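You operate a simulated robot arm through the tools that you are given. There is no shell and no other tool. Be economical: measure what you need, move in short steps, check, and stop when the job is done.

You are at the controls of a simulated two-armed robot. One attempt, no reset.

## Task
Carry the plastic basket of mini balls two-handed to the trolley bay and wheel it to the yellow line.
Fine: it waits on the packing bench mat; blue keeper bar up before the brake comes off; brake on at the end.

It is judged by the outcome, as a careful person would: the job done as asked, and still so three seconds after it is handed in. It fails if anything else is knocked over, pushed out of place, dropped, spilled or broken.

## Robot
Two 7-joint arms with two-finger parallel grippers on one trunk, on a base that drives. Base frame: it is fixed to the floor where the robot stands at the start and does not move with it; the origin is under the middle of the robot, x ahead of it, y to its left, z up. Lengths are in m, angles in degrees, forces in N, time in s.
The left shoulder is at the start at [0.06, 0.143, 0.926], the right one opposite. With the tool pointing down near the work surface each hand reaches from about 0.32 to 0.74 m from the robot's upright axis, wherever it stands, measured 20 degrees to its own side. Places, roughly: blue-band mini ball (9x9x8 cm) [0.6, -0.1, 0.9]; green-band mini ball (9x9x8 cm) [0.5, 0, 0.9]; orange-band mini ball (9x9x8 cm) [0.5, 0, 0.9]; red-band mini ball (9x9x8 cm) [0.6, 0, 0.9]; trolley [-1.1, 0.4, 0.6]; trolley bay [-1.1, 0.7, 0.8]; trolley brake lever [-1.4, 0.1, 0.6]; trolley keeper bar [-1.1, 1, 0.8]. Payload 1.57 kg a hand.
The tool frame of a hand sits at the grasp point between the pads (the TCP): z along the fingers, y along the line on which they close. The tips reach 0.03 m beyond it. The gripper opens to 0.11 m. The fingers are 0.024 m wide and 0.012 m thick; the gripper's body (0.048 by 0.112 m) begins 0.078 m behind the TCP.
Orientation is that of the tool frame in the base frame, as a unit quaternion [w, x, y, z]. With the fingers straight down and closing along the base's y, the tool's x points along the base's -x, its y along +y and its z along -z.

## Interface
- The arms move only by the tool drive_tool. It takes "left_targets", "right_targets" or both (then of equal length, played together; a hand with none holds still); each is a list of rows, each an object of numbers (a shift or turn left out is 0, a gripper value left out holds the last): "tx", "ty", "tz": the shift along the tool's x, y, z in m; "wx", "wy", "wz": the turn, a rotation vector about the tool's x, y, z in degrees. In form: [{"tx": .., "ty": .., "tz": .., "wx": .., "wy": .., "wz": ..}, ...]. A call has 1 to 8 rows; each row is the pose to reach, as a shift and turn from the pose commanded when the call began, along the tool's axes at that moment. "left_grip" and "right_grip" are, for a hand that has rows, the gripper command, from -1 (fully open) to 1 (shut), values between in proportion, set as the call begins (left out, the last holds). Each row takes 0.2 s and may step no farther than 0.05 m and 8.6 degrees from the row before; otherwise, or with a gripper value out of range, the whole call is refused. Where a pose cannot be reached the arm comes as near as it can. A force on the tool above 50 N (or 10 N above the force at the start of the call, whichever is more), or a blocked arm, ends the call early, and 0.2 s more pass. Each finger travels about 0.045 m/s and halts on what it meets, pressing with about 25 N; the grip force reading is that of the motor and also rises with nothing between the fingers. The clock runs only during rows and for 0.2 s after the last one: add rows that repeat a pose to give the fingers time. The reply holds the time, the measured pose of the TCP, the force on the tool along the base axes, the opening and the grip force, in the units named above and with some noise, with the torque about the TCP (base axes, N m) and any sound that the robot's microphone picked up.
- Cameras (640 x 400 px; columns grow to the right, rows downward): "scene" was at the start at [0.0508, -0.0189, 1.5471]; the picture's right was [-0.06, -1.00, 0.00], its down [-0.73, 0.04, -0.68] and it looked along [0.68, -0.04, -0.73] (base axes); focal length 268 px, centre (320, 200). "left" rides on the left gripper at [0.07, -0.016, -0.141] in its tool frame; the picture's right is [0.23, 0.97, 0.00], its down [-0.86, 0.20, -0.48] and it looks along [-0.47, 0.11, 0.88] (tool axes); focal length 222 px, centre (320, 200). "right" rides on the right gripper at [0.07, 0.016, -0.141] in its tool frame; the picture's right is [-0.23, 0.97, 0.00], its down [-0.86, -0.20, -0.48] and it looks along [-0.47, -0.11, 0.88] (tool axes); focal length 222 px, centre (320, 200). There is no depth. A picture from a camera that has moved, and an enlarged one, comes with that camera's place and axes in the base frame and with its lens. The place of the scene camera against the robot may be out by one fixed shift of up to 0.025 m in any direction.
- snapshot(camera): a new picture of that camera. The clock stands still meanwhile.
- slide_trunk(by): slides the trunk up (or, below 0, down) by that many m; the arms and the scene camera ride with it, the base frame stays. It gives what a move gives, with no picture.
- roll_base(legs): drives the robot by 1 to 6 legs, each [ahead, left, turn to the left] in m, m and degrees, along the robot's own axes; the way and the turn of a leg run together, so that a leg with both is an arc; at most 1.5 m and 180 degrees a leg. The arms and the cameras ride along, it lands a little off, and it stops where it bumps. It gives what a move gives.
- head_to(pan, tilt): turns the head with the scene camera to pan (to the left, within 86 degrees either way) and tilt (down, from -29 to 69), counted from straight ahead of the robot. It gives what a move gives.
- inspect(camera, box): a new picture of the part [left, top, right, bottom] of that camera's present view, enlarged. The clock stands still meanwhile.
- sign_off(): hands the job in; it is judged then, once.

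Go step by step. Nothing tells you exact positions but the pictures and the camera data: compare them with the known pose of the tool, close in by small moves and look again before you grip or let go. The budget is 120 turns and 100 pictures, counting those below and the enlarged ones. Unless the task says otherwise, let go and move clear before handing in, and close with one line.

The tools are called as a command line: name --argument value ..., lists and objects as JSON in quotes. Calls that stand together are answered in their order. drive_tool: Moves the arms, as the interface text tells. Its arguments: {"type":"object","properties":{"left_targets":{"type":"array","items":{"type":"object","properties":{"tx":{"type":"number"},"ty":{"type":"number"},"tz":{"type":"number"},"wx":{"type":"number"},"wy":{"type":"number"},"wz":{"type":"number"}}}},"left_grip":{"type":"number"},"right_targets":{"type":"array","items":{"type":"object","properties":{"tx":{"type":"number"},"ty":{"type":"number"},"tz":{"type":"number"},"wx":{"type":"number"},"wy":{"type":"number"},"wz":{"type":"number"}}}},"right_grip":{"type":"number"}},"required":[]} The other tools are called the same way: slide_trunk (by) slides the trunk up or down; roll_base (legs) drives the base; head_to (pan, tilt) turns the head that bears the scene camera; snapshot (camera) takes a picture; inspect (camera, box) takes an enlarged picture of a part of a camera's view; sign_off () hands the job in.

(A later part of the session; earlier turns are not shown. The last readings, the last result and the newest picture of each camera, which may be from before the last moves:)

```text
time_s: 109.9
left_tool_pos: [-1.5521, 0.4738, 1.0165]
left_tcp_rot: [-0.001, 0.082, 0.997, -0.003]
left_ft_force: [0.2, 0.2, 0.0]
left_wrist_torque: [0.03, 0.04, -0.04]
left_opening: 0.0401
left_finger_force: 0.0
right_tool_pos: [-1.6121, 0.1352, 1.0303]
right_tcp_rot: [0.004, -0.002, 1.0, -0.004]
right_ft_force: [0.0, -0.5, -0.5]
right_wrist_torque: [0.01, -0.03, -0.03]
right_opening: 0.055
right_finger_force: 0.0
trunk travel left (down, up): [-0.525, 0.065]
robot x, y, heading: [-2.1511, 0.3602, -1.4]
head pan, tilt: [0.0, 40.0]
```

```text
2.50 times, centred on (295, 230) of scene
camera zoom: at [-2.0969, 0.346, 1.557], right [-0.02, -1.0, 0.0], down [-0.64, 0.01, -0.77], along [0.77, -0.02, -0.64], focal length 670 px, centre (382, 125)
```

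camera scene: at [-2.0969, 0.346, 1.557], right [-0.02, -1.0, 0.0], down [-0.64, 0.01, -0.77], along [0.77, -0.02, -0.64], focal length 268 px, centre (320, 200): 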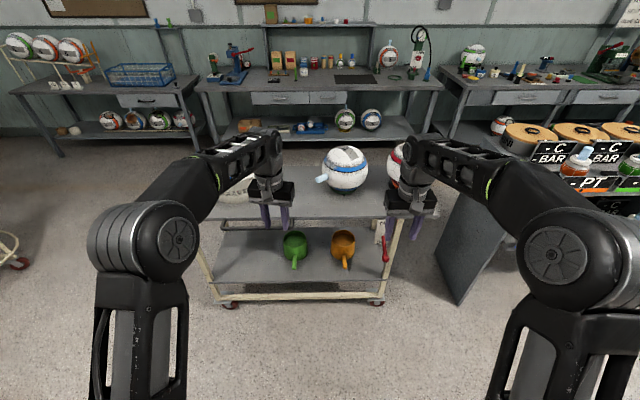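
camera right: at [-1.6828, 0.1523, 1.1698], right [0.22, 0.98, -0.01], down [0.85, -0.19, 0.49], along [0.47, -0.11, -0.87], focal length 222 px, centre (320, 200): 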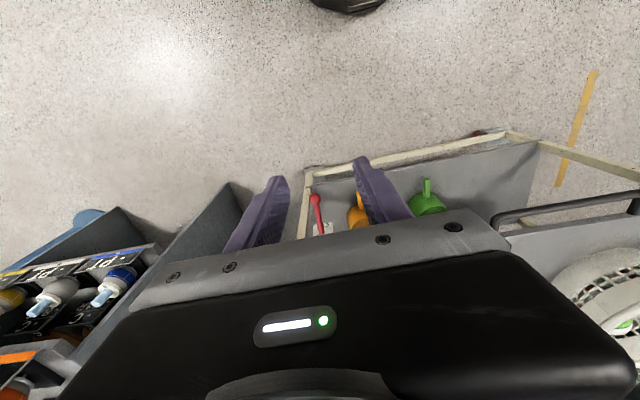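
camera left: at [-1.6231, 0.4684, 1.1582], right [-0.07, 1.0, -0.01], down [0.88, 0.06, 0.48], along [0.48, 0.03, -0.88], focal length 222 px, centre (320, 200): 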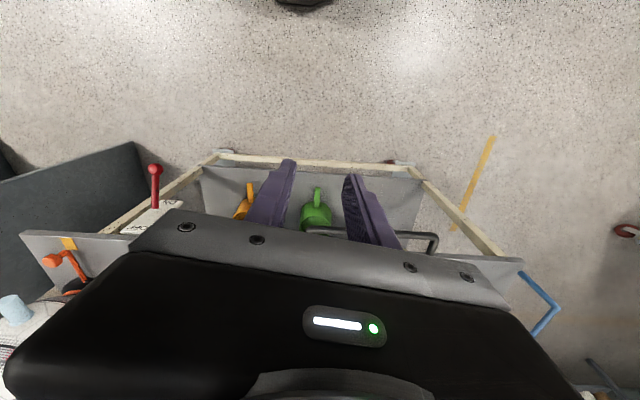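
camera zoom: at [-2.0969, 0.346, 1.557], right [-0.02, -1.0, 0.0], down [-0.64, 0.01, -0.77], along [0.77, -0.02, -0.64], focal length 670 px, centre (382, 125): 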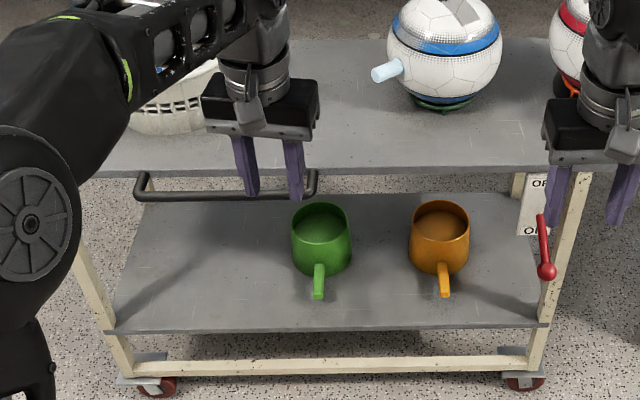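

The red lever's knob is around (−1.397, 0.072, 0.635), now down at ON (OFF is up). The handle bar runs along y from ~0.465 to 0.74 at x≈−1.333, z≈0.77. I'll move closer and lower the trunk a bit.

roll_base --legs '[[0.12, -0.04, 1.3]]'

slide_trunk --by -0.1

snapshot --camera "right"

snapshot --camera "left"

```text
time_s: 111.2
left_tool_pos: [-1.4396, 0.4457, 1.0168]
left_tcp_rot: [-0.001, 0.069, 0.998, -0.003]
left_ft_force: [0.2, 0.4, 0.2]
left_wrist_torque: [-0.01, 0.05, 0.01]
left_opening: 0.0402
left_finger_force: 0.1
right_tool_pos: [-1.4902, 0.1057, 1.0277]
right_tcp_rot: [0.004, -0.014, 1.0, -0.004]
right_ft_force: [-0.3, -0.6, -0.1]
right_wrist_torque: [0.03, 0.05, -0.01]
right_opening: 0.0548
right_finger_force: 0.1
trunk travel left (down, up): [-0.525, 0.065]
robot x, y, heading: [-2.0386, 0.319, 0.3]
head pan, tilt: [0.0, 40.0]
```

```text
time_s: 112.5
left_tool_pos: [-1.4409, 0.4459, 0.9165]
left_tcp_rot: [-0.001, 0.07, 0.998, -0.003]
left_ft_force: [0.6, 0.0, -0.7]
left_wrist_torque: [0.02, 0.03, -0.01]
left_opening: 0.0401
left_finger_force: 0.0
right_tool_pos: [-1.4925, 0.1076, 0.9294]
right_tcp_rot: [0.004, -0.015, 1.0, -0.005]
right_ft_force: [0.1, -0.6, -0.8]
right_wrist_torque: [0.03, 0.0, 0.01]
right_opening: 0.055
right_finger_force: 0.1
trunk travel left (down, up): [-0.425, 0.165]
robot x, y, heading: [-2.0371, 0.3206, 0.3]
head pan, tilt: [0.0, 40.0]
```

```text
35 pictures are left
camera right: at [-1.5633, 0.1221, 1.07], right [0.2, 0.98, -0.01], down [0.86, -0.17, 0.49], along [0.48, -0.1, -0.87], focal length 222 px, centre (320, 200)
```

right: 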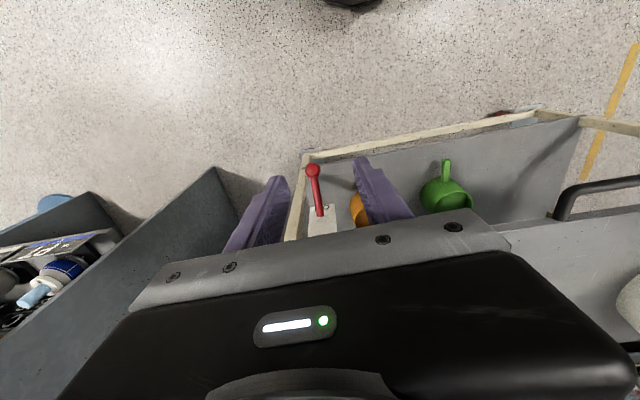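

```text
34 pictures are left
camera left: at [-1.5112, 0.4394, 1.0583], right [-0.09, 1.0, -0.01], down [0.88, 0.08, 0.48], along [0.48, 0.04, -0.88], focal length 222 px, centre (320, 200)
```

left: 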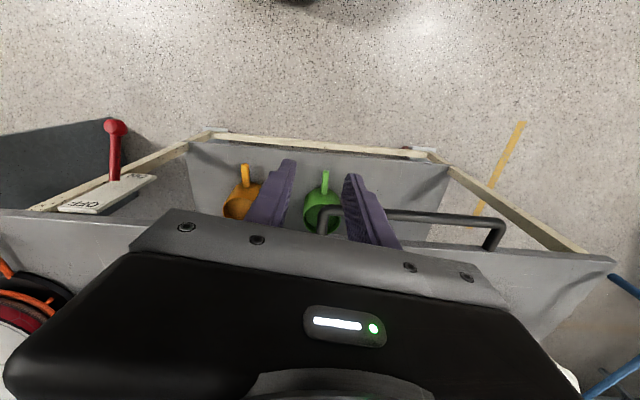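

Knob triangulates well to (−1.399, 0.072, 0.644), lever base (−1.313, 0.07, 0.68). I'll hold the handle's low-y end post (along x at y≈0.46) with the left hand, closing along y. Move forward 8 cm.

roll_base --legs '[[0.08, 0, 0]]'

inspect --camera "left" --box '[160, 80, 480, 280]'

inspect --camera "scene" --box '[180, 130, 420, 320]'

```text
time_s: 113.5
left_tool_pos: [-1.3609, 0.4463, 0.9163]
left_tcp_rot: [-0.001, 0.07, 0.998, -0.004]
left_ft_force: [0.2, 1.2, 0.8]
left_wrist_torque: [0.01, 0.03, 0.02]
left_opening: 0.04
left_finger_force: 0.1
right_tool_pos: [-1.4147, 0.1074, 0.9284]
right_tcp_rot: [0.003, -0.014, 1.0, -0.004]
right_ft_force: [-0.2, -0.4, -0.4]
right_wrist_torque: [0.0, 0.06, -0.01]
right_opening: 0.0551
right_finger_force: 0.0
trunk travel left (down, up): [-0.425, 0.165]
robot x, y, heading: [-1.9643, 0.3204, 0.2]
head pan, tilt: [0.0, 40.0]
```

```text
2.00 times, centred on (320, 180) of left
camera zoom: at [-1.4324, 0.4397, 1.0574], right [-0.09, 1.0, -0.01], down [0.88, 0.08, 0.48], along [0.47, 0.04, -0.88], focal length 444 px, centre (320, 240)
```

zoom: 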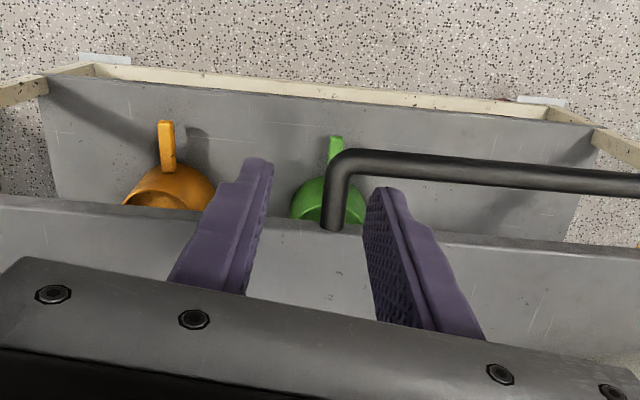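

```text
2.11 times, centred on (300, 225) of scene
camera zoom: at [-1.903, 0.306, 1.4569], right [0.0, -1.0, 0.0], down [-0.64, 0.0, -0.77], along [0.77, 0.0, -0.64], focal length 564 px, centre (362, 147)
```

zoom: 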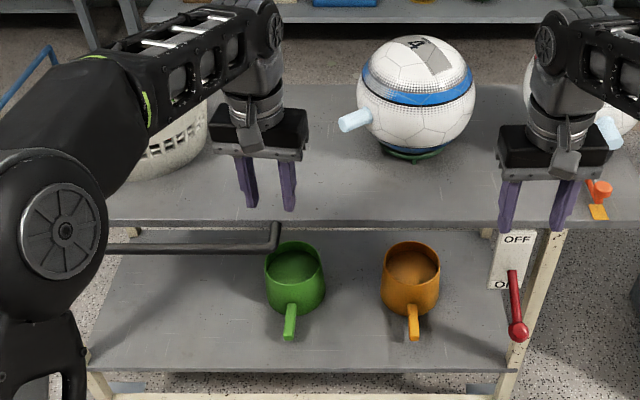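

drive_tool --left_targets '[{"tx": -0.03, "ty": 0.015, "wz": -4}, {"tx": -0.049, "ty": 0.025, "wz": -8}, {"tx": -0.049, "ty": 0.025, "tz": 0.05, "wz": -8}, {"tx": -0.049, "ty": 0.025, "tz": 0.09, "wz": -8}]' --left_grip 0.09

snapshot --camera "left"

inspect --camera "scene" --box '[220, 150, 340, 260]'

```text
time_s: 114.5
left_tool_pos: [-1.3118, 0.4615, 0.825]
left_tcp_rot: [0.0, 0.0, 1.0, -0.003]
left_ft_force: [-0.3, -0.7, -0.6]
left_wrist_torque: [0.0, -0.03, -0.02]
left_opening: 0.0501
left_finger_force: 0.1
left hand out of reach, approached as far as the arm can: row 2
right_tool_pos: [-1.4142, 0.1069, 0.9286]
right_tcp_rot: [0.004, -0.015, 1.0, -0.004]
right_ft_force: [-0.5, 0.9, 0.2]
right_wrist_torque: [0.0, 0.05, 0.03]
right_opening: 0.0547
right_finger_force: 0.0
trunk travel left (down, up): [-0.425, 0.165]
robot x, y, heading: [-1.9592, 0.3219, 0.2]
head pan, tilt: [0.0, 40.0]
```

```text
31 pictures are left
camera left: at [-1.38, 0.4455, 0.9666], right [-0.23, 0.97, -0.01], down [0.86, 0.2, 0.48], along [0.46, 0.1, -0.88], focal length 222 px, centre (320, 200)
```

left: 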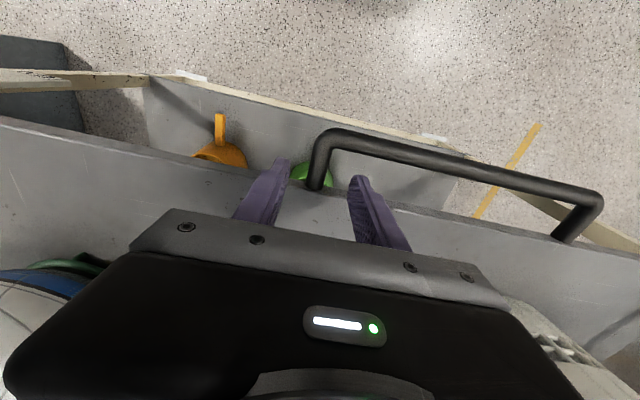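

```text
3.64 times, centred on (280, 205) of scene
camera zoom: at [-1.9044, 0.3061, 1.4571], right [0.0, -1.0, 0.0], down [-0.64, 0.0, -0.77], along [0.77, 0.0, -0.64], focal length 975 px, centre (466, 182)
```

zoom: 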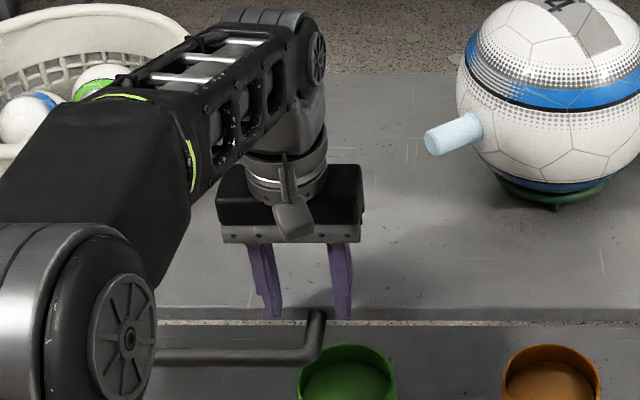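

The post is centred between the fingers (y≈0.461). Lower into the gap.

drive_tool --left_targets '[{"tx": -0.002, "tz": 0.015}, {"tx": -0.002, "tz": 0.03}, {"tx": -0.002, "tz": 0.045}, {"tx": -0.002, "tz": 0.055}]'

inspect --camera "left" --box '[220, 100, 460, 250]'

```text
time_s: 115.5
left_tool_pos: [-1.3076, 0.4645, 0.7714]
left_tcp_rot: [-0.002, -0.001, 1.0, -0.003]
left_ft_force: [0.5, -0.3, -0.4]
left_wrist_torque: [0.03, 0.02, 0.0]
left_opening: 0.05
left_finger_force: 0.0
right_tool_pos: [-1.4143, 0.1076, 0.9287]
right_tcp_rot: [0.004, -0.015, 1.0, -0.004]
right_ft_force: [1.0, -0.1, -0.6]
right_wrist_torque: [0.0, 0.01, -0.01]
right_opening: 0.0549
right_finger_force: 0.1
trunk travel left (down, up): [-0.425, 0.165]
robot x, y, heading: [-1.9574, 0.3187, 0.2]
head pan, tilt: [0.0, 40.0]
```

```text
2.67 times, centred on (340, 175) of left
camera zoom: at [-1.3774, 0.448, 0.9129], right [-0.23, 0.97, -0.01], down [0.86, 0.2, 0.48], along [0.46, 0.1, -0.88], focal length 592 px, centre (267, 267)
```

zoom: 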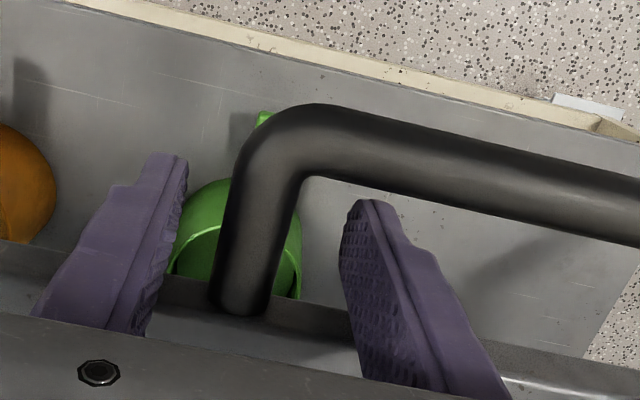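

drive_tool --left_targets '[{"ty": -0.004}, {"ty": -0.004}, {"ty": -0.004}, {"ty": -0.004}, {"ty": -0.004}]' --left_grip 1

```text
time_s: 116.7
left_tool_pos: [-1.3084, 0.4598, 0.7717]
left_tcp_rot: [-0.001, 0.0, 1.0, -0.003]
left_ft_force: [0.2, 6.0, -0.8]
left_wrist_torque: [0.02, -0.07, -0.85]
left_opening: 0.0185
left_finger_force: 33.0
right_tool_pos: [-1.4135, 0.1084, 0.9293]
right_tcp_rot: [0.004, -0.015, 1.0, -0.005]
right_ft_force: [-0.2, 0.1, 0.4]
right_wrist_torque: [-0.01, -0.01, 0.0]
right_opening: 0.055
right_finger_force: 0.0
trunk travel left (down, up): [-0.425, 0.165]
robot x, y, heading: [-1.9587, 0.3174, 0.2]
head pan, tilt: [0.0, 40.0]
```

Handle held. Now bring the right hand down above the brake knob.

drive_tool --right_targets '[{"tx": -0.013, "ty": -0.036}, {"tx": -0.013, "ty": -0.036, "tz": 0.05}, {"tx": -0.013, "ty": -0.036, "tz": 0.1}, {"tx": -0.013, "ty": -0.036, "tz": 0.15}, {"tx": -0.013, "ty": -0.036, "tz": 0.2}]'

snapshot --camera "right"

inspect --camera "scene" --box '[330, 150, 450, 290]'

```text
time_s: 117.9
left_tool_pos: [-1.3084, 0.4613, 0.7711]
left_tcp_rot: [-0.001, 0.0, 1.0, -0.003]
left_ft_force: [1.2, 8.4, -0.8]
left_wrist_torque: [0.2, 0.7, -0.76]
left_opening: 0.0185
left_finger_force: 33.2
right_tool_pos: [-1.3974, 0.0752, 0.7299]
right_tcp_rot: [0.004, -0.015, 1.0, -0.004]
right_ft_force: [0.5, -0.1, 0.5]
right_wrist_torque: [0.0, -0.01, 0.0]
right_opening: 0.0551
right_finger_force: 0.0
trunk travel left (down, up): [-0.425, 0.165]
robot x, y, heading: [-1.9627, 0.3175, 0.3]
head pan, tilt: [0.0, 40.0]
```

```text
28 pictures are left
camera right: at [-1.4692, 0.0898, 0.8701], right [0.2, 0.98, -0.01], down [0.86, -0.17, 0.49], along [0.48, -0.1, -0.87], focal length 222 px, centre (320, 200)
```

right: 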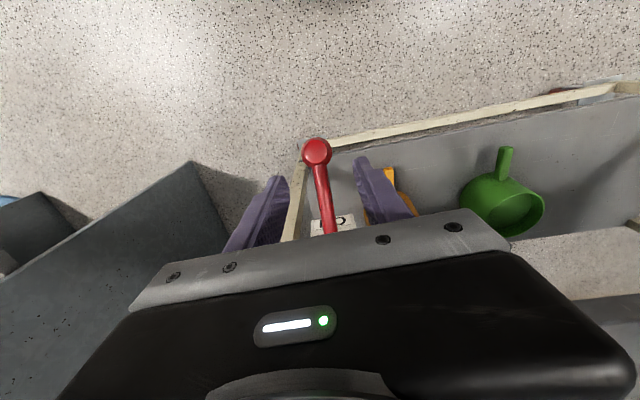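

```text
2.86 times, centred on (390, 220) of scene
camera zoom: at [-1.9042, 0.3069, 1.4571], right [0.0, -1.0, 0.0], down [-0.64, 0.0, -0.77], along [0.77, 0.0, -0.64], focal length 766 px, centre (120, 143)
```

zoom: 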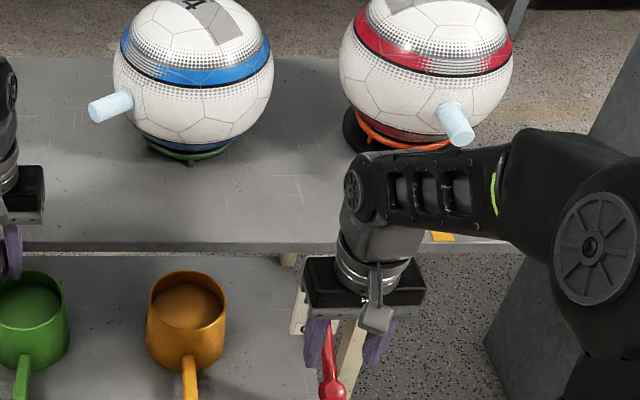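

Aligned. Lower onto the knob and close.

drive_tool --right_targets '[{"tx": 0.004, "ty": -0.003, "tz": 0.03}, {"tx": 0.004, "ty": -0.003, "tz": 0.06}, {"tx": 0.004, "ty": -0.003, "tz": 0.086}]'

drive_tool --right_targets '[{"tz": 0}, {"tz": 0}, {"tz": 0}, {"tz": 0}]' --right_grip 1

inspect --camera "right" --box '[220, 80, 460, 250]'

```text
time_s: 118.7
left_tool_pos: [-1.308, 0.4616, 0.7716]
left_tcp_rot: [-0.001, -0.001, 1.0, -0.003]
left_ft_force: [1.1, 9.2, -0.1]
left_wrist_torque: [0.12, 0.16, -0.8]
left_opening: 0.0186
left_finger_force: 32.9
right_tool_pos: [-1.4014, 0.0671, 0.6458]
right_tcp_rot: [0.004, -0.015, 1.0, -0.004]
right_ft_force: [-0.1, 0.8, -0.3]
right_wrist_torque: [0.0, 0.01, 0.04]
right_opening: 0.0551
right_finger_force: 0.0
trunk travel left (down, up): [-0.425, 0.165]
robot x, y, heading: [-1.9618, 0.3204, 0.3]
head pan, tilt: [0.0, 40.0]
```

```text
time_s: 119.7
left_tool_pos: [-1.3078, 0.4614, 0.7721]
left_tcp_rot: [-0.001, -0.001, 1.0, -0.004]
left_ft_force: [-1.2, 7.1, 1.7]
left_wrist_torque: [0.03, 0.0, -0.82]
left_opening: 0.0183
left_finger_force: 32.8
right_tool_pos: [-1.4025, 0.0705, 0.6463]
right_tcp_rot: [0.004, -0.015, 1.0, -0.003]
right_ft_force: [1.0, 15.4, -3.0]
right_wrist_torque: [0.15, 0.31, 0.05]
right_opening: 0.0331
right_finger_force: 38.3
trunk travel left (down, up): [-0.425, 0.165]
robot x, y, heading: [-1.9638, 0.3226, 0.0]
head pan, tilt: [0.0, 40.0]
```

```text
2.35 times, centred on (340, 165) of right
camera zoom: at [-1.4737, 0.0853, 0.7858], right [0.2, 0.98, -0.01], down [0.86, -0.17, 0.49], along [0.48, -0.1, -0.87], focal length 523 px, centre (273, 282)
```

zoom: 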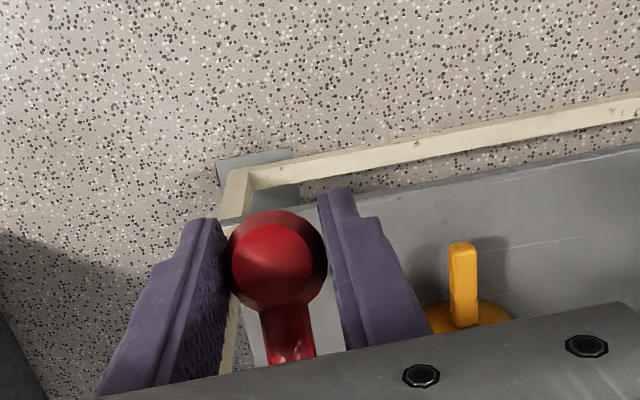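

Knob held. Swing the lever up along its arc towards OFF.

drive_tool --right_targets '[{"tx": 0.0025, "tz": -0.009}, {"tx": 0.0044, "tz": -0.0172}, {"tx": 0.0055, "tz": -0.0255}, {"tx": 0.0058, "tz": -0.0337}, {"tx": 0.0055, "tz": -0.042}, {"tx": 0.0044, "tz": -0.0502}]'

```text
time_s: 121.1
left_tool_pos: [-1.3083, 0.4614, 0.7714]
left_tcp_rot: [0.0, 0.0, 1.0, -0.005]
left_ft_force: [6.1, 3.3, 0.2]
left_wrist_torque: [0.02, 0.11, -0.84]
left_opening: 0.0183
left_finger_force: 32.5
right_tool_pos: [-1.4103, 0.0709, 0.6925]
right_tcp_rot: [-0.002, -0.016, 1.0, -0.003]
right_ft_force: [-23.6, 30.5, -10.7]
right_wrist_torque: [0.23, 1.24, 0.1]
right_opening: 0.0331
right_finger_force: 40.8
trunk travel left (down, up): [-0.425, 0.165]
robot x, y, heading: [-1.9583, 0.3221, 0.5]
head pan, tilt: [0.0, 40.0]
```

drive_tool --right_targets '[{"tx": 0.004, "ty": 0.003, "tz": -0.004}, {"tx": 0.003, "ty": 0.003, "tz": -0.0145}, {"tx": 0.0, "ty": 0.003, "tz": -0.023}, {"tx": -0.004, "ty": 0.003, "tz": -0.031}]'

inspect --camera "scene" --box '[330, 150, 450, 290]'

snapshot --camera "right"

```text
time_s: 122.1
left_tool_pos: [-1.3085, 0.4614, 0.7726]
left_tcp_rot: [-0.002, -0.001, 1.0, -0.004]
left_ft_force: [5.1, 4.5, 1.1]
left_wrist_torque: [0.09, 0.64, -0.78]
left_opening: 0.0186
left_finger_force: 33.2
right_tool_pos: [-1.4043, 0.0699, 0.7258]
right_tcp_rot: [0.002, -0.015, 1.0, -0.006]
right_ft_force: [-16.0, 19.3, -6.7]
right_wrist_torque: [0.19, 1.3, -0.01]
right_opening: 0.0331
right_finger_force: 40.9
trunk travel left (down, up): [-0.425, 0.165]
robot x, y, heading: [-1.9629, 0.3198, 0.2]
head pan, tilt: [0.0, 40.0]
```

```text
2.86 times, centred on (390, 220) of scene
camera zoom: at [-1.9046, 0.308, 1.457], right [0.0, -1.0, 0.0], down [-0.64, 0.0, -0.77], along [0.77, 0.0, -0.64], focal length 766 px, centre (120, 143)
```

zoom: 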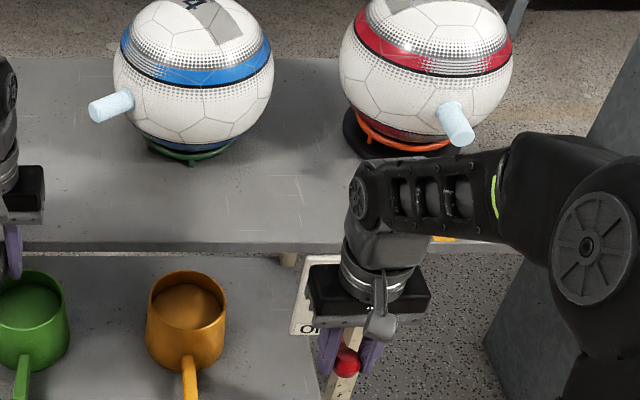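

```text
24 pictures are left
camera right: at [-1.475, 0.086, 0.8658], right [0.2, 0.98, -0.01], down [0.86, -0.17, 0.48], along [0.47, -0.1, -0.88], focal length 222 px, centre (320, 200)
```

right: 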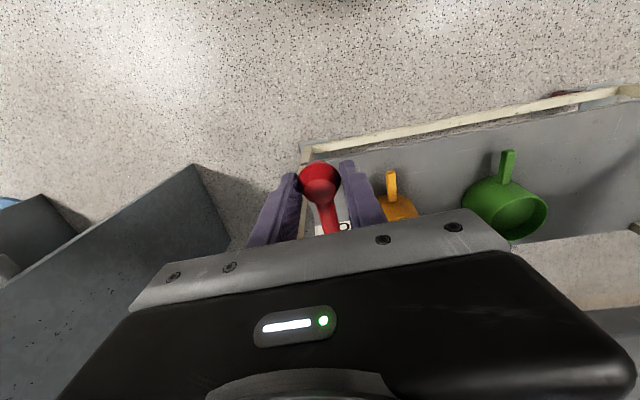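

drive_tool --right_targets '[{"tx": -0.001, "tz": -0.006}, {"tx": -0.004, "tz": -0.012}, {"tx": -0.008, "tz": -0.018}, {"tx": -0.0115, "tz": -0.0245}]'

```text
time_s: 123.1
left_tool_pos: [-1.3074, 0.4608, 0.7724]
left_tcp_rot: [0.0, -0.001, 1.0, -0.004]
left_ft_force: [1.5, 6.3, 3.2]
left_wrist_torque: [-0.08, -0.3, -0.86]
left_opening: 0.0186
left_finger_force: 33.2
right_tool_pos: [-1.395, 0.0715, 0.7463]
right_tcp_rot: [0.0, -0.015, 1.0, -0.004]
right_ft_force: [-18.9, 13.9, -22.7]
right_wrist_torque: [0.13, 0.1, -0.13]
right_opening: 0.033
right_finger_force: 41.5
trunk travel left (down, up): [-0.425, 0.165]
robot x, y, heading: [-1.9574, 0.3204, 0.4]
head pan, tilt: [0.0, 40.0]
```

drive_tool --right_targets '[{"tx": -0.002, "tz": -0.004}, {"tx": -0.004, "tz": -0.008}, {"tx": -0.006, "tz": -0.011}]'

```text
time_s: 123.9
left_tool_pos: [-1.3088, 0.4618, 0.771]
left_tcp_rot: [-0.001, -0.001, 1.0, -0.004]
left_ft_force: [-1.7, 10.0, 6.8]
left_wrist_torque: [-0.03, -0.28, -0.75]
left_opening: 0.0188
left_finger_force: 32.9
right_tool_pos: [-1.3886, 0.0715, 0.7556]
right_tcp_rot: [-0.002, -0.016, 1.0, -0.003]
right_ft_force: [-19.0, 9.4, -35.3]
right_wrist_torque: [0.17, 0.15, -0.05]
right_opening: 0.0334
right_finger_force: 41.5
trunk travel left (down, up): [-0.425, 0.165]
robot x, y, heading: [-1.9583, 0.3192, 0.3]
head pan, tilt: [0.0, 40.0]
```

Resistance is growing tangentially; I'll let go of the knob and look at where the lever sits.

drive_tool --right_targets '[{"tx": 0.003, "tz": 0.006}, {"tx": 0.003, "tz": 0.006}]'

drive_tool --right_targets '[{"tz": 0}, {"tz": 0}, {"tz": 0}]' --right_grip 0.0

snapshot --camera "right"

inspect --camera "scene" --box '[330, 150, 450, 290]'

```text
time_s: 124.5
left_tool_pos: [-1.3087, 0.4611, 0.7706]
left_tcp_rot: [-0.001, 0.0, 1.0, -0.004]
left_ft_force: [12.7, 7.8, -7.1]
left_wrist_torque: [0.19, 0.87, -0.84]
left_opening: 0.0184
left_finger_force: 32.7
right_tool_pos: [-1.3904, 0.0706, 0.7556]
right_tcp_rot: [0.002, -0.016, 1.0, -0.005]
right_ft_force: [-26.1, 9.4, 5.4]
right_wrist_torque: [0.36, 0.84, 0.12]
right_opening: 0.0328
right_finger_force: 41.6
trunk travel left (down, up): [-0.425, 0.165]
robot x, y, heading: [-1.9589, 0.3218, 0.1]
head pan, tilt: [0.0, 40.0]
```

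```text
time_s: 125.3
left_tool_pos: [-1.3082, 0.4606, 0.7711]
left_tcp_rot: [-0.002, -0.001, 1.0, -0.003]
left_ft_force: [1.5, 10.6, 1.8]
left_wrist_torque: [0.19, 1.01, -0.83]
left_opening: 0.0185
left_finger_force: 32.6
right_tool_pos: [-1.3869, 0.0691, 0.7539]
right_tcp_rot: [0.005, -0.015, 1.0, -0.005]
right_ft_force: [0.7, 0.1, 0.7]
right_wrist_torque: [-0.02, 0.03, -0.01]
right_opening: 0.0551
right_finger_force: 0.1
trunk travel left (down, up): [-0.425, 0.165]
robot x, y, heading: [-1.9596, 0.3195, 0.3]
head pan, tilt: [0.0, 40.0]
```

```text
23 pictures are left
camera right: at [-1.4587, 0.0854, 0.8952], right [0.2, 0.98, -0.01], down [0.86, -0.17, 0.49], along [0.48, -0.1, -0.87], focal length 222 px, centre (320, 200)
```

right: 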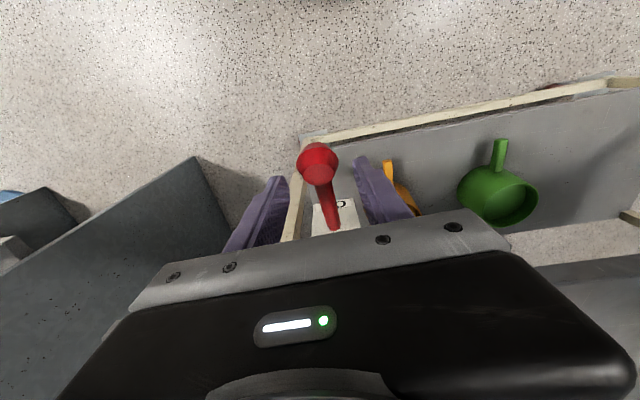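

```text
2.86 times, centred on (390, 220) of scene
camera zoom: at [-1.9042, 0.3071, 1.457], right [0.0, -1.0, 0.0], down [-0.64, 0.0, -0.77], along [0.77, 0.0, -0.64], focal length 766 px, centre (120, 143)
```

zoom: 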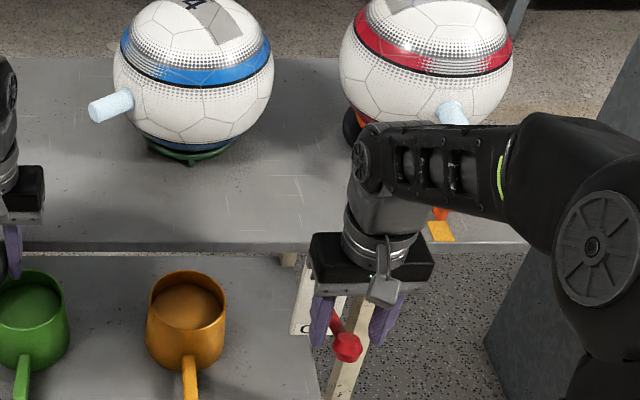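

The lever now rests up at OFF (~+24°). Raise the right hand clear and test-move the trolley 5 cm with the left hand on the handle.

drive_tool --right_targets '[{"tz": -0.03}, {"tz": -0.065}]'

roll_base --legs '[[0, 0.05, 0]]'

snapshot --camera "scene"

```text
time_s: 125.9
left_tool_pos: [-1.3091, 0.4611, 0.7719]
left_tcp_rot: [0.0, -0.001, 1.0, -0.005]
left_ft_force: [0.2, 11.8, 0.7]
left_wrist_torque: [-0.05, -0.28, -0.83]
left_opening: 0.0186
left_finger_force: 33.3
right_tool_pos: [-1.3897, 0.0704, 0.8206]
right_tcp_rot: [0.004, -0.014, 1.0, -0.005]
right_ft_force: [-0.7, 0.2, -1.2]
right_wrist_torque: [-0.02, 0.04, 0.02]
right_opening: 0.055
right_finger_force: 0.0
trunk travel left (down, up): [-0.425, 0.165]
robot x, y, heading: [-1.9607, 0.3199, 0.3]
head pan, tilt: [0.0, 40.0]
```

```text
time_s: 127.2
left_tool_pos: [-1.3081, 0.5417, 0.7717]
left_tcp_rot: [0.0, -0.011, 1.0, 0.012]
left_ft_force: [-0.2, 1.8, -2.0]
left_wrist_torque: [0.15, 0.04, -0.86]
left_opening: 0.0188
left_finger_force: 33.2
right_tool_pos: [-1.3879, 0.1264, 0.8203]
right_tcp_rot: [0.004, -0.019, 1.0, -0.004]
right_ft_force: [-0.8, 0.2, -0.5]
right_wrist_torque: [0.01, -0.02, -0.02]
right_opening: 0.055
right_finger_force: 0.1
trunk travel left (down, up): [-0.425, 0.165]
robot x, y, heading: [-1.9599, 0.3715, 0.5]
head pan, tilt: [0.0, 40.0]
stopped in leg 1: the force on the tool passed its limit (the readings are from after the stop); the commanded pose is now the measured one
```

```text
21 pictures are left
camera scene: at [-1.9046, 0.359, 1.457], right [0.01, -1.0, 0.0], down [-0.64, -0.01, -0.77], along [0.77, 0.01, -0.64], focal length 268 px, centre (320, 200)
```

scene: 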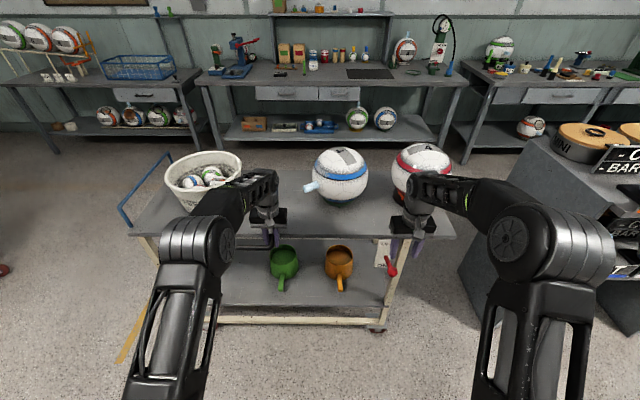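

The trolley rolls freely (it coasted ~3 cm past). I'll move another 0.15 m with the base, then finish gently with the arm.

roll_base --legs '[[0, 0.15, 0]]'

snapshot --camera "scene"

```text
time_s: 128.1
left_tool_pos: [-1.3079, 0.5419, 0.7722]
left_tcp_rot: [0.0, 0.001, 1.0, -0.004]
left_ft_force: [2.2, -17.0, -5.9]
left_wrist_torque: [-0.1, -0.41, -0.94]
left_opening: 0.0185
left_finger_force: 32.8
right_tool_pos: [-1.3886, 0.1549, 0.8186]
right_tcp_rot: [0.004, -0.017, 1.0, -0.003]
right_ft_force: [-0.2, -0.3, -0.3]
right_wrist_torque: [0.01, 0.0, 0.0]
right_opening: 0.0553
right_finger_force: 0.1
trunk travel left (down, up): [-0.425, 0.165]
robot x, y, heading: [-1.9592, 0.4049, 0.3]
head pan, tilt: [0.0, 40.0]
stopped in leg 1: the force on the tool passed its limit (the readings are from after the stop); the commanded pose is now the measured one
```

```text
20 pictures are left
camera scene: at [-1.9038, 0.3876, 1.4568], right [0.01, -1.0, 0.0], down [-0.64, 0.0, -0.77], along [0.77, 0.01, -0.64], focal length 268 px, centre (320, 200)
```

scene: 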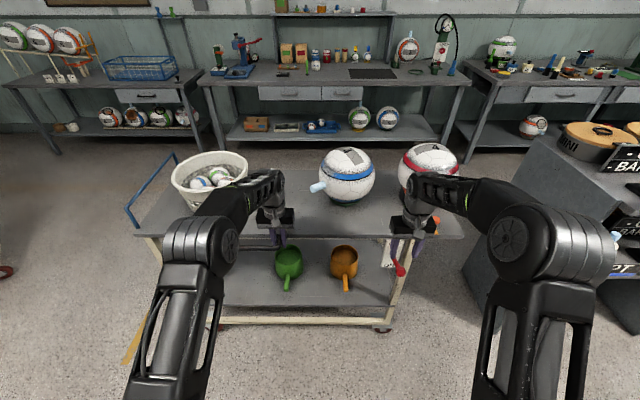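

Too jerky for the base; push gently with the arm.

drive_tool --left_targets '[{"ty": 0.008}, {"ty": 0.018}, {"ty": 0.03}, {"ty": 0.044}, {"ty": 0.058}, {"ty": 0.07}, {"ty": 0.08}, {"ty": 0.085}]'

```text
time_s: 129.9
left_tool_pos: [-1.3091, 0.6378, 0.7724]
left_tcp_rot: [0.002, -0.004, 1.0, -0.002]
left_ft_force: [7.5, -5.7, 6.4]
left_wrist_torque: [-0.13, 0.07, -1.03]
left_opening: 0.0185
left_finger_force: 33.2
right_tool_pos: [-1.3885, 0.1588, 0.8188]
right_tcp_rot: [0.004, -0.019, 1.0, -0.004]
right_ft_force: [0.2, -0.5, 0.9]
right_wrist_torque: [0.03, -0.01, -0.01]
right_opening: 0.0551
right_finger_force: 0.0
trunk travel left (down, up): [-0.425, 0.165]
robot x, y, heading: [-1.9624, 0.4019, 0.5]
head pan, tilt: [0.0, 40.0]
```

roll_base --legs '[[0, 0.04, 0]]'

roll_base --legs '[[0, 0.04, 0]]'

```text
time_s: 130.8
left_tool_pos: [-1.3086, 0.6714, 0.7715]
left_tcp_rot: [0.001, -0.001, 1.0, -0.007]
left_ft_force: [12.6, -4.3, 8.5]
left_wrist_torque: [0.1, -0.53, -0.63]
left_opening: 0.0189
left_finger_force: 32.6
right_tool_pos: [-1.3882, 0.1985, 0.8199]
right_tcp_rot: [0.004, -0.019, 1.0, -0.004]
right_ft_force: [0.3, 0.0, -0.9]
right_wrist_torque: [-0.02, -0.02, -0.04]
right_opening: 0.0547
right_finger_force: 0.0
trunk travel left (down, up): [-0.425, 0.165]
robot x, y, heading: [-1.9619, 0.4473, 0.9]
head pan, tilt: [0.0, 40.0]
```

```text
time_s: 132.0
left_tool_pos: [-1.3078, 0.744, 0.771]
left_tcp_rot: [0.004, -0.012, 1.0, 0.012]
left_ft_force: [4.0, 1.2, -4.3]
left_wrist_torque: [0.22, -0.03, -0.9]
left_opening: 0.0193
left_finger_force: 33.2
right_tool_pos: [-1.3851, 0.2461, 0.8201]
right_tcp_rot: [0.004, -0.023, 1.0, -0.004]
right_ft_force: [0.0, 0.0, 0.6]
right_wrist_torque: [0.0, 0.06, 0.02]
right_opening: 0.0552
right_finger_force: 0.1
trunk travel left (down, up): [-0.425, 0.165]
robot x, y, heading: [-1.9604, 0.4866, 1.2]
head pan, tilt: [0.0, 40.0]
stopped in leg 1: the force on the tool passed its limit (the readings are from after the stop); the commanded pose is now the measured one
```

Moved 0.28 m so far. Look at the leading end versus the yellow line.

head_to --pan 45 --tilt 45

snapshot --camera "scene"

snapshot --camera "left"

```text
time_s: 133.1
left_tool_pos: [-1.3089, 0.7442, 0.771]
left_tcp_rot: [0.005, -0.015, 1.0, 0.011]
left_ft_force: [5.4, 4.6, -8.1]
left_wrist_torque: [-0.02, -0.16, -0.81]
left_opening: 0.0189
left_finger_force: 33.1
right_tool_pos: [-1.3852, 0.2466, 0.8191]
right_tcp_rot: [0.005, -0.023, 1.0, -0.005]
right_ft_force: [-0.3, -0.6, 0.9]
right_wrist_torque: [0.03, -0.01, -0.03]
right_opening: 0.0553
right_finger_force: 0.1
trunk travel left (down, up): [-0.425, 0.165]
robot x, y, heading: [-1.9613, 0.4859, 1.0]
head pan, tilt: [45.0, 45.0]
```

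```text
19 pictures are left
camera scene: at [-1.9321, 0.5322, 1.4497], right [0.72, -0.7, 0.0], down [-0.49, -0.51, -0.71], along [0.49, 0.51, -0.71], focal length 268 px, centre (320, 200)
```

scene: 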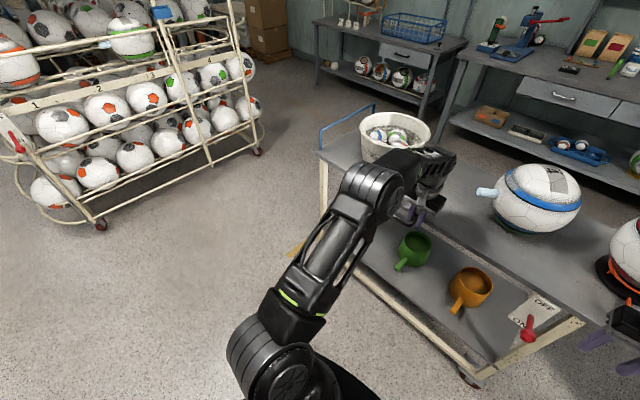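

```text
18 pictures are left
camera left: at [-1.3789, 0.7211, 0.9125], right [-0.25, 0.97, 0.02], down [0.85, 0.21, 0.49], along [0.47, 0.14, -0.87], focal length 222 px, centre (320, 200)
```

left: 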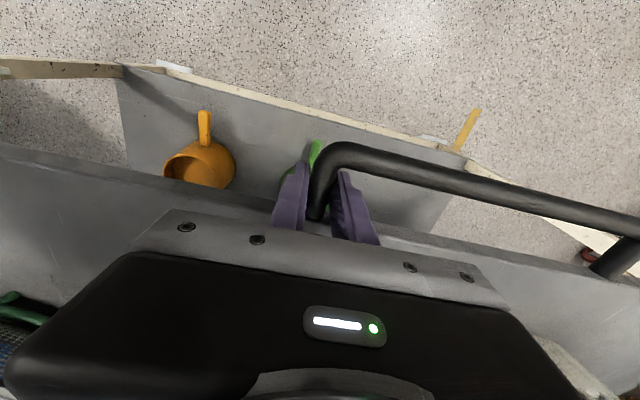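

Leading edge ≈1.22, line centre ≈1.365: about 0.14 m to go. One more small base step, then finish with the arm.

roll_base --legs '[[0, 0.04, 0]]'

```text
time_s: 134.0
left_tool_pos: [-1.309, 0.7814, 0.7725]
left_tcp_rot: [0.004, -0.013, 1.0, 0.007]
left_ft_force: [7.7, 0.6, -6.9]
left_wrist_torque: [0.08, -0.67, -0.68]
left_opening: 0.0193
left_finger_force: 33.3
right_tool_pos: [-1.3857, 0.2876, 0.8185]
right_tcp_rot: [0.004, -0.023, 1.0, -0.005]
right_ft_force: [0.3, -0.1, -0.1]
right_wrist_torque: [0.0, 0.01, 0.0]
right_opening: 0.0551
right_finger_force: 0.0
trunk travel left (down, up): [-0.425, 0.165]
robot x, y, heading: [-1.965, 0.5246, 0.8]
head pan, tilt: [45.0, 45.0]
```

drive_tool --left_targets '[{"ty": 0.003}, {"ty": 0.007}, {"ty": 0.014}, {"ty": 0.022}, {"ty": 0.03}, {"ty": 0.036}, {"ty": 0.04}, {"ty": 0.042}]'

```text
time_s: 135.8
left_tool_pos: [-1.3087, 0.8234, 0.7729]
left_tcp_rot: [0.005, -0.013, 1.0, 0.007]
left_ft_force: [12.1, -2.4, -6.0]
left_wrist_torque: [-0.16, -0.89, -0.78]
left_opening: 0.019
left_finger_force: 33.0
right_tool_pos: [-1.3858, 0.287, 0.8179]
right_tcp_rot: [0.005, -0.024, 1.0, -0.005]
right_ft_force: [0.9, 0.0, -0.3]
right_wrist_torque: [0.0, 0.02, 0.03]
right_opening: 0.0551
right_finger_force: 0.1
trunk travel left (down, up): [-0.425, 0.165]
robot x, y, heading: [-1.9587, 0.5286, 1.0]
head pan, tilt: [45.0, 45.0]
```

roll_base --legs '[[0, 0.03, 0]]'

snapshot --camera "left"

snapshot --camera "scene"

```text
time_s: 136.6
left_tool_pos: [-1.3099, 0.8539, 0.7728]
left_tcp_rot: [0.006, -0.014, 1.0, 0.006]
left_ft_force: [15.4, 4.3, -2.9]
left_wrist_torque: [0.06, -0.7, -0.75]
left_opening: 0.0193
left_finger_force: 33.3
right_tool_pos: [-1.3849, 0.3191, 0.8193]
right_tcp_rot: [0.005, -0.025, 1.0, -0.004]
right_ft_force: [-0.1, -0.4, 0.2]
right_wrist_torque: [-0.02, 0.03, -0.01]
right_opening: 0.0549
right_finger_force: 0.1
trunk travel left (down, up): [-0.425, 0.165]
robot x, y, heading: [-1.9604, 0.5559, 1.0]
head pan, tilt: [45.0, 45.0]
```

```text
17 pictures are left
camera left: at [-1.3808, 0.8326, 0.9135], right [-0.25, 0.97, 0.01], down [0.84, 0.22, 0.49], along [0.47, 0.13, -0.87], focal length 222 px, centre (320, 200)
```

left: 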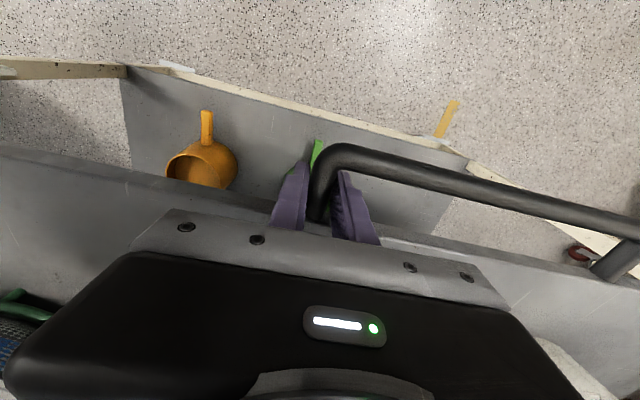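

```text
16 pictures are left
camera scene: at [-1.933, 0.6032, 1.4497], right [0.72, -0.69, 0.0], down [-0.49, -0.51, -0.71], along [0.49, 0.51, -0.71], focal length 268 px, centre (320, 200)
```

scene: 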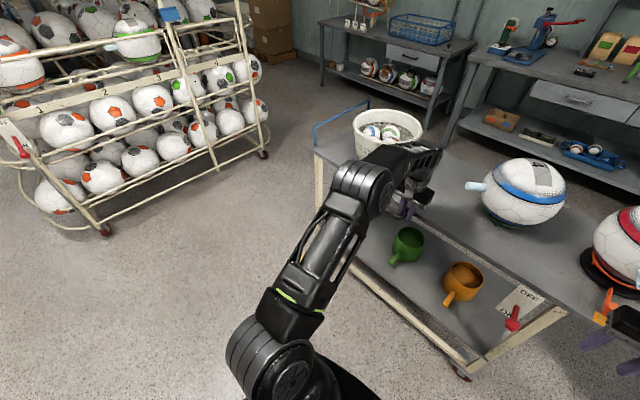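

Travel so far 0.39 m; the leading edge ≈1.34 with the line at ≈1.366. Push the last 2.5 cm gently.

drive_tool --left_targets '[{"ty": 0.003}, {"ty": 0.008}, {"ty": 0.014}, {"ty": 0.019}, {"ty": 0.022}, {"ty": 0.024}, {"ty": 0.024}]'

head_to --pan 0 --tilt 45

snapshot --camera "right"

snapshot --camera "scene"

```text
time_s: 138.2
left_tool_pos: [-1.3105, 0.8779, 0.774]
left_tcp_rot: [0.007, -0.014, 1.0, 0.006]
left_ft_force: [14.7, -5.1, -11.7]
left_wrist_torque: [0.01, -0.18, -0.9]
left_opening: 0.0192
left_finger_force: 33.3
right_tool_pos: [-1.3844, 0.3187, 0.819]
right_tcp_rot: [0.003, -0.024, 1.0, -0.005]
right_ft_force: [0.6, -0.1, 0.2]
right_wrist_torque: [0.02, -0.01, 0.0]
right_opening: 0.0552
right_finger_force: 0.1
trunk travel left (down, up): [-0.425, 0.165]
robot x, y, heading: [-1.9655, 0.5602, 1.2]
head pan, tilt: [45.0, 45.0]
```

```text
time_s: 139.4
left_tool_pos: [-1.3111, 0.8777, 0.7733]
left_tcp_rot: [0.007, -0.014, 1.0, 0.006]
left_ft_force: [17.8, -2.5, -10.8]
left_wrist_torque: [0.02, 0.06, -0.82]
left_opening: 0.0194
left_finger_force: 32.9
right_tool_pos: [-1.3842, 0.3186, 0.8175]
right_tcp_rot: [0.003, -0.025, 1.0, -0.004]
right_ft_force: [0.0, 0.1, 0.0]
right_wrist_torque: [0.02, -0.04, 0.03]
right_opening: 0.0553
right_finger_force: 0.0
trunk travel left (down, up): [-0.425, 0.165]
robot x, y, heading: [-1.9644, 0.5589, 1.2]
head pan, tilt: [0.0, 45.0]
```

```text
15 pictures are left
camera right: at [-1.4562, 0.3325, 0.9589], right [0.18, 0.98, -0.01], down [0.86, -0.15, 0.49], along [0.48, -0.09, -0.87], focal length 222 px, centre (320, 200)
```

right: 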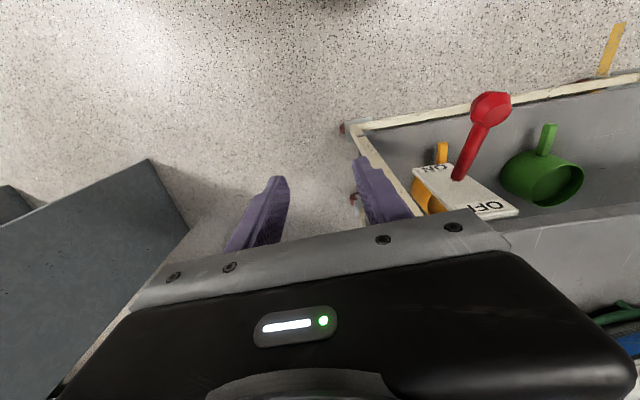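

```text
14 pictures are left
camera scene: at [-1.9068, 0.5453, 1.4496], right [0.02, -1.0, 0.0], down [-0.71, -0.01, -0.71], along [0.71, 0.01, -0.71], focal length 268 px, centre (320, 200)
```

scene: 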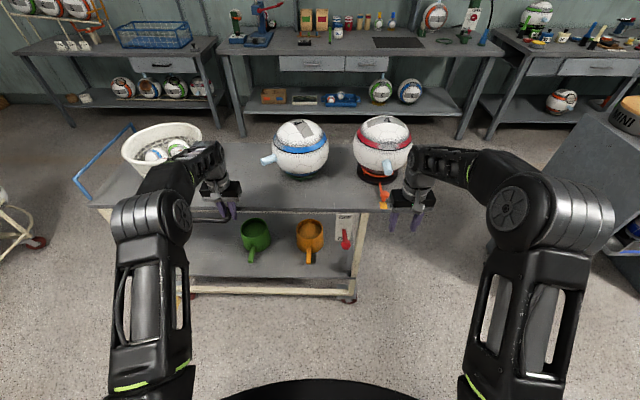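

The trolley's leading end is at the line. Now the right hand goes back over the brake knob (expected ≈(−1.402, 0.488, 0.733)).

drive_tool --right_targets '[{"tx": 0.003, "ty": 0.045, "tz": -0.02}, {"tx": 0.006, "ty": 0.09, "tz": -0.02}, {"tx": 0.0095, "ty": 0.13, "tz": -0.02}, {"tx": 0.0095, "ty": 0.17, "tz": -0.02}]'

snapshot --camera "right"

```text
time_s: 140.4
left_tool_pos: [-1.3109, 0.8777, 0.7733]
left_tcp_rot: [0.008, -0.014, 1.0, 0.006]
left_ft_force: [17.0, -0.3, -9.7]
left_wrist_torque: [-0.18, -0.33, -0.84]
left_opening: 0.0195
left_finger_force: 33.2
right_tool_pos: [-1.4025, 0.4881, 0.8348]
right_tcp_rot: [0.004, -0.024, 1.0, -0.004]
right_ft_force: [-0.4, 1.0, -0.1]
right_wrist_torque: [0.04, 0.0, -0.01]
right_opening: 0.0549
right_finger_force: 0.0
trunk travel left (down, up): [-0.425, 0.165]
robot x, y, heading: [-1.964, 0.5539, 1.2]
head pan, tilt: [0.0, 45.0]
```

```text
13 pictures are left
camera right: at [-1.4738, 0.5012, 0.9759], right [0.18, 0.98, -0.01], down [0.86, -0.15, 0.49], along [0.48, -0.09, -0.87], focal length 222 px, centre (320, 200)
```

right: 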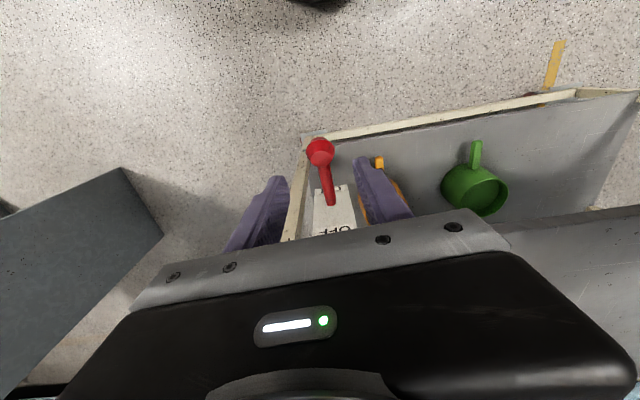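

drive_tool --right_targets '[{"tz": 0.035}, {"tz": 0.07}, {"tz": 0.101}]'

drive_tool --right_targets '[{"tz": 0}, {"tz": 0}, {"tz": 0}, {"tz": 0}]' --right_grip 1

```text
time_s: 141.2
left_tool_pos: [-1.3109, 0.8773, 0.7722]
left_tcp_rot: [0.006, -0.014, 1.0, 0.006]
left_ft_force: [17.8, -0.3, -6.8]
left_wrist_torque: [0.0, 0.06, -0.81]
left_opening: 0.0191
left_finger_force: 33.4
right_tool_pos: [-1.4012, 0.4858, 0.7355]
right_tcp_rot: [0.003, -0.025, 1.0, -0.004]
right_ft_force: [-0.1, 0.1, 0.4]
right_wrist_torque: [0.03, 0.02, 0.0]
right_opening: 0.0551
right_finger_force: 0.2
trunk travel left (down, up): [-0.425, 0.165]
robot x, y, heading: [-1.9573, 0.5598, 1.3]
head pan, tilt: [0.0, 45.0]
```

```text
time_s: 142.2
left_tool_pos: [-1.3099, 0.8774, 0.7728]
left_tcp_rot: [0.006, -0.015, 1.0, 0.006]
left_ft_force: [14.9, 1.2, -4.3]
left_wrist_torque: [-0.04, -0.31, -0.88]
left_opening: 0.0189
left_finger_force: 33.2
right_tool_pos: [-1.4018, 0.4861, 0.7343]
right_tcp_rot: [0.003, -0.024, 1.0, -0.003]
right_ft_force: [1.9, -2.2, -3.3]
right_wrist_torque: [-0.05, 0.24, -0.04]
right_opening: 0.0332
right_finger_force: 38.1
trunk travel left (down, up): [-0.425, 0.165]
robot x, y, heading: [-1.9641, 0.5601, 1.1]
head pan, tilt: [0.0, 45.0]
```

Knob held; swing it down to ON.

drive_tool --right_targets '[{"tx": 0.003, "tz": 0.009}, {"tx": 0.0057, "tz": 0.019}, {"tx": 0.008, "tz": 0.034}, {"tx": 0.009, "tz": 0.047}, {"tx": 0.008, "tz": 0.064}, {"tx": 0.0046, "tz": 0.079}, {"tx": 0.0002, "tz": 0.091}, {"tx": -0.001, "tz": 0.095}]'

```text
time_s: 144.0
left_tool_pos: [-1.3096, 0.8771, 0.7729]
left_tcp_rot: [0.008, -0.014, 1.0, 0.006]
left_ft_force: [19.3, 4.0, -9.7]
left_wrist_torque: [0.05, -0.14, -0.87]
left_opening: 0.019
left_finger_force: 33.6
right_tool_pos: [-1.4028, 0.4868, 0.6412]
right_tcp_rot: [0.003, -0.024, 1.0, -0.005]
right_ft_force: [-4.4, -5.7, 6.2]
right_wrist_torque: [-0.01, -1.09, 0.03]
right_opening: 0.0333
right_finger_force: 41.4
trunk travel left (down, up): [-0.425, 0.165]
robot x, y, heading: [-1.9625, 0.5565, 1.2]
head pan, tilt: [0.0, 45.0]
```

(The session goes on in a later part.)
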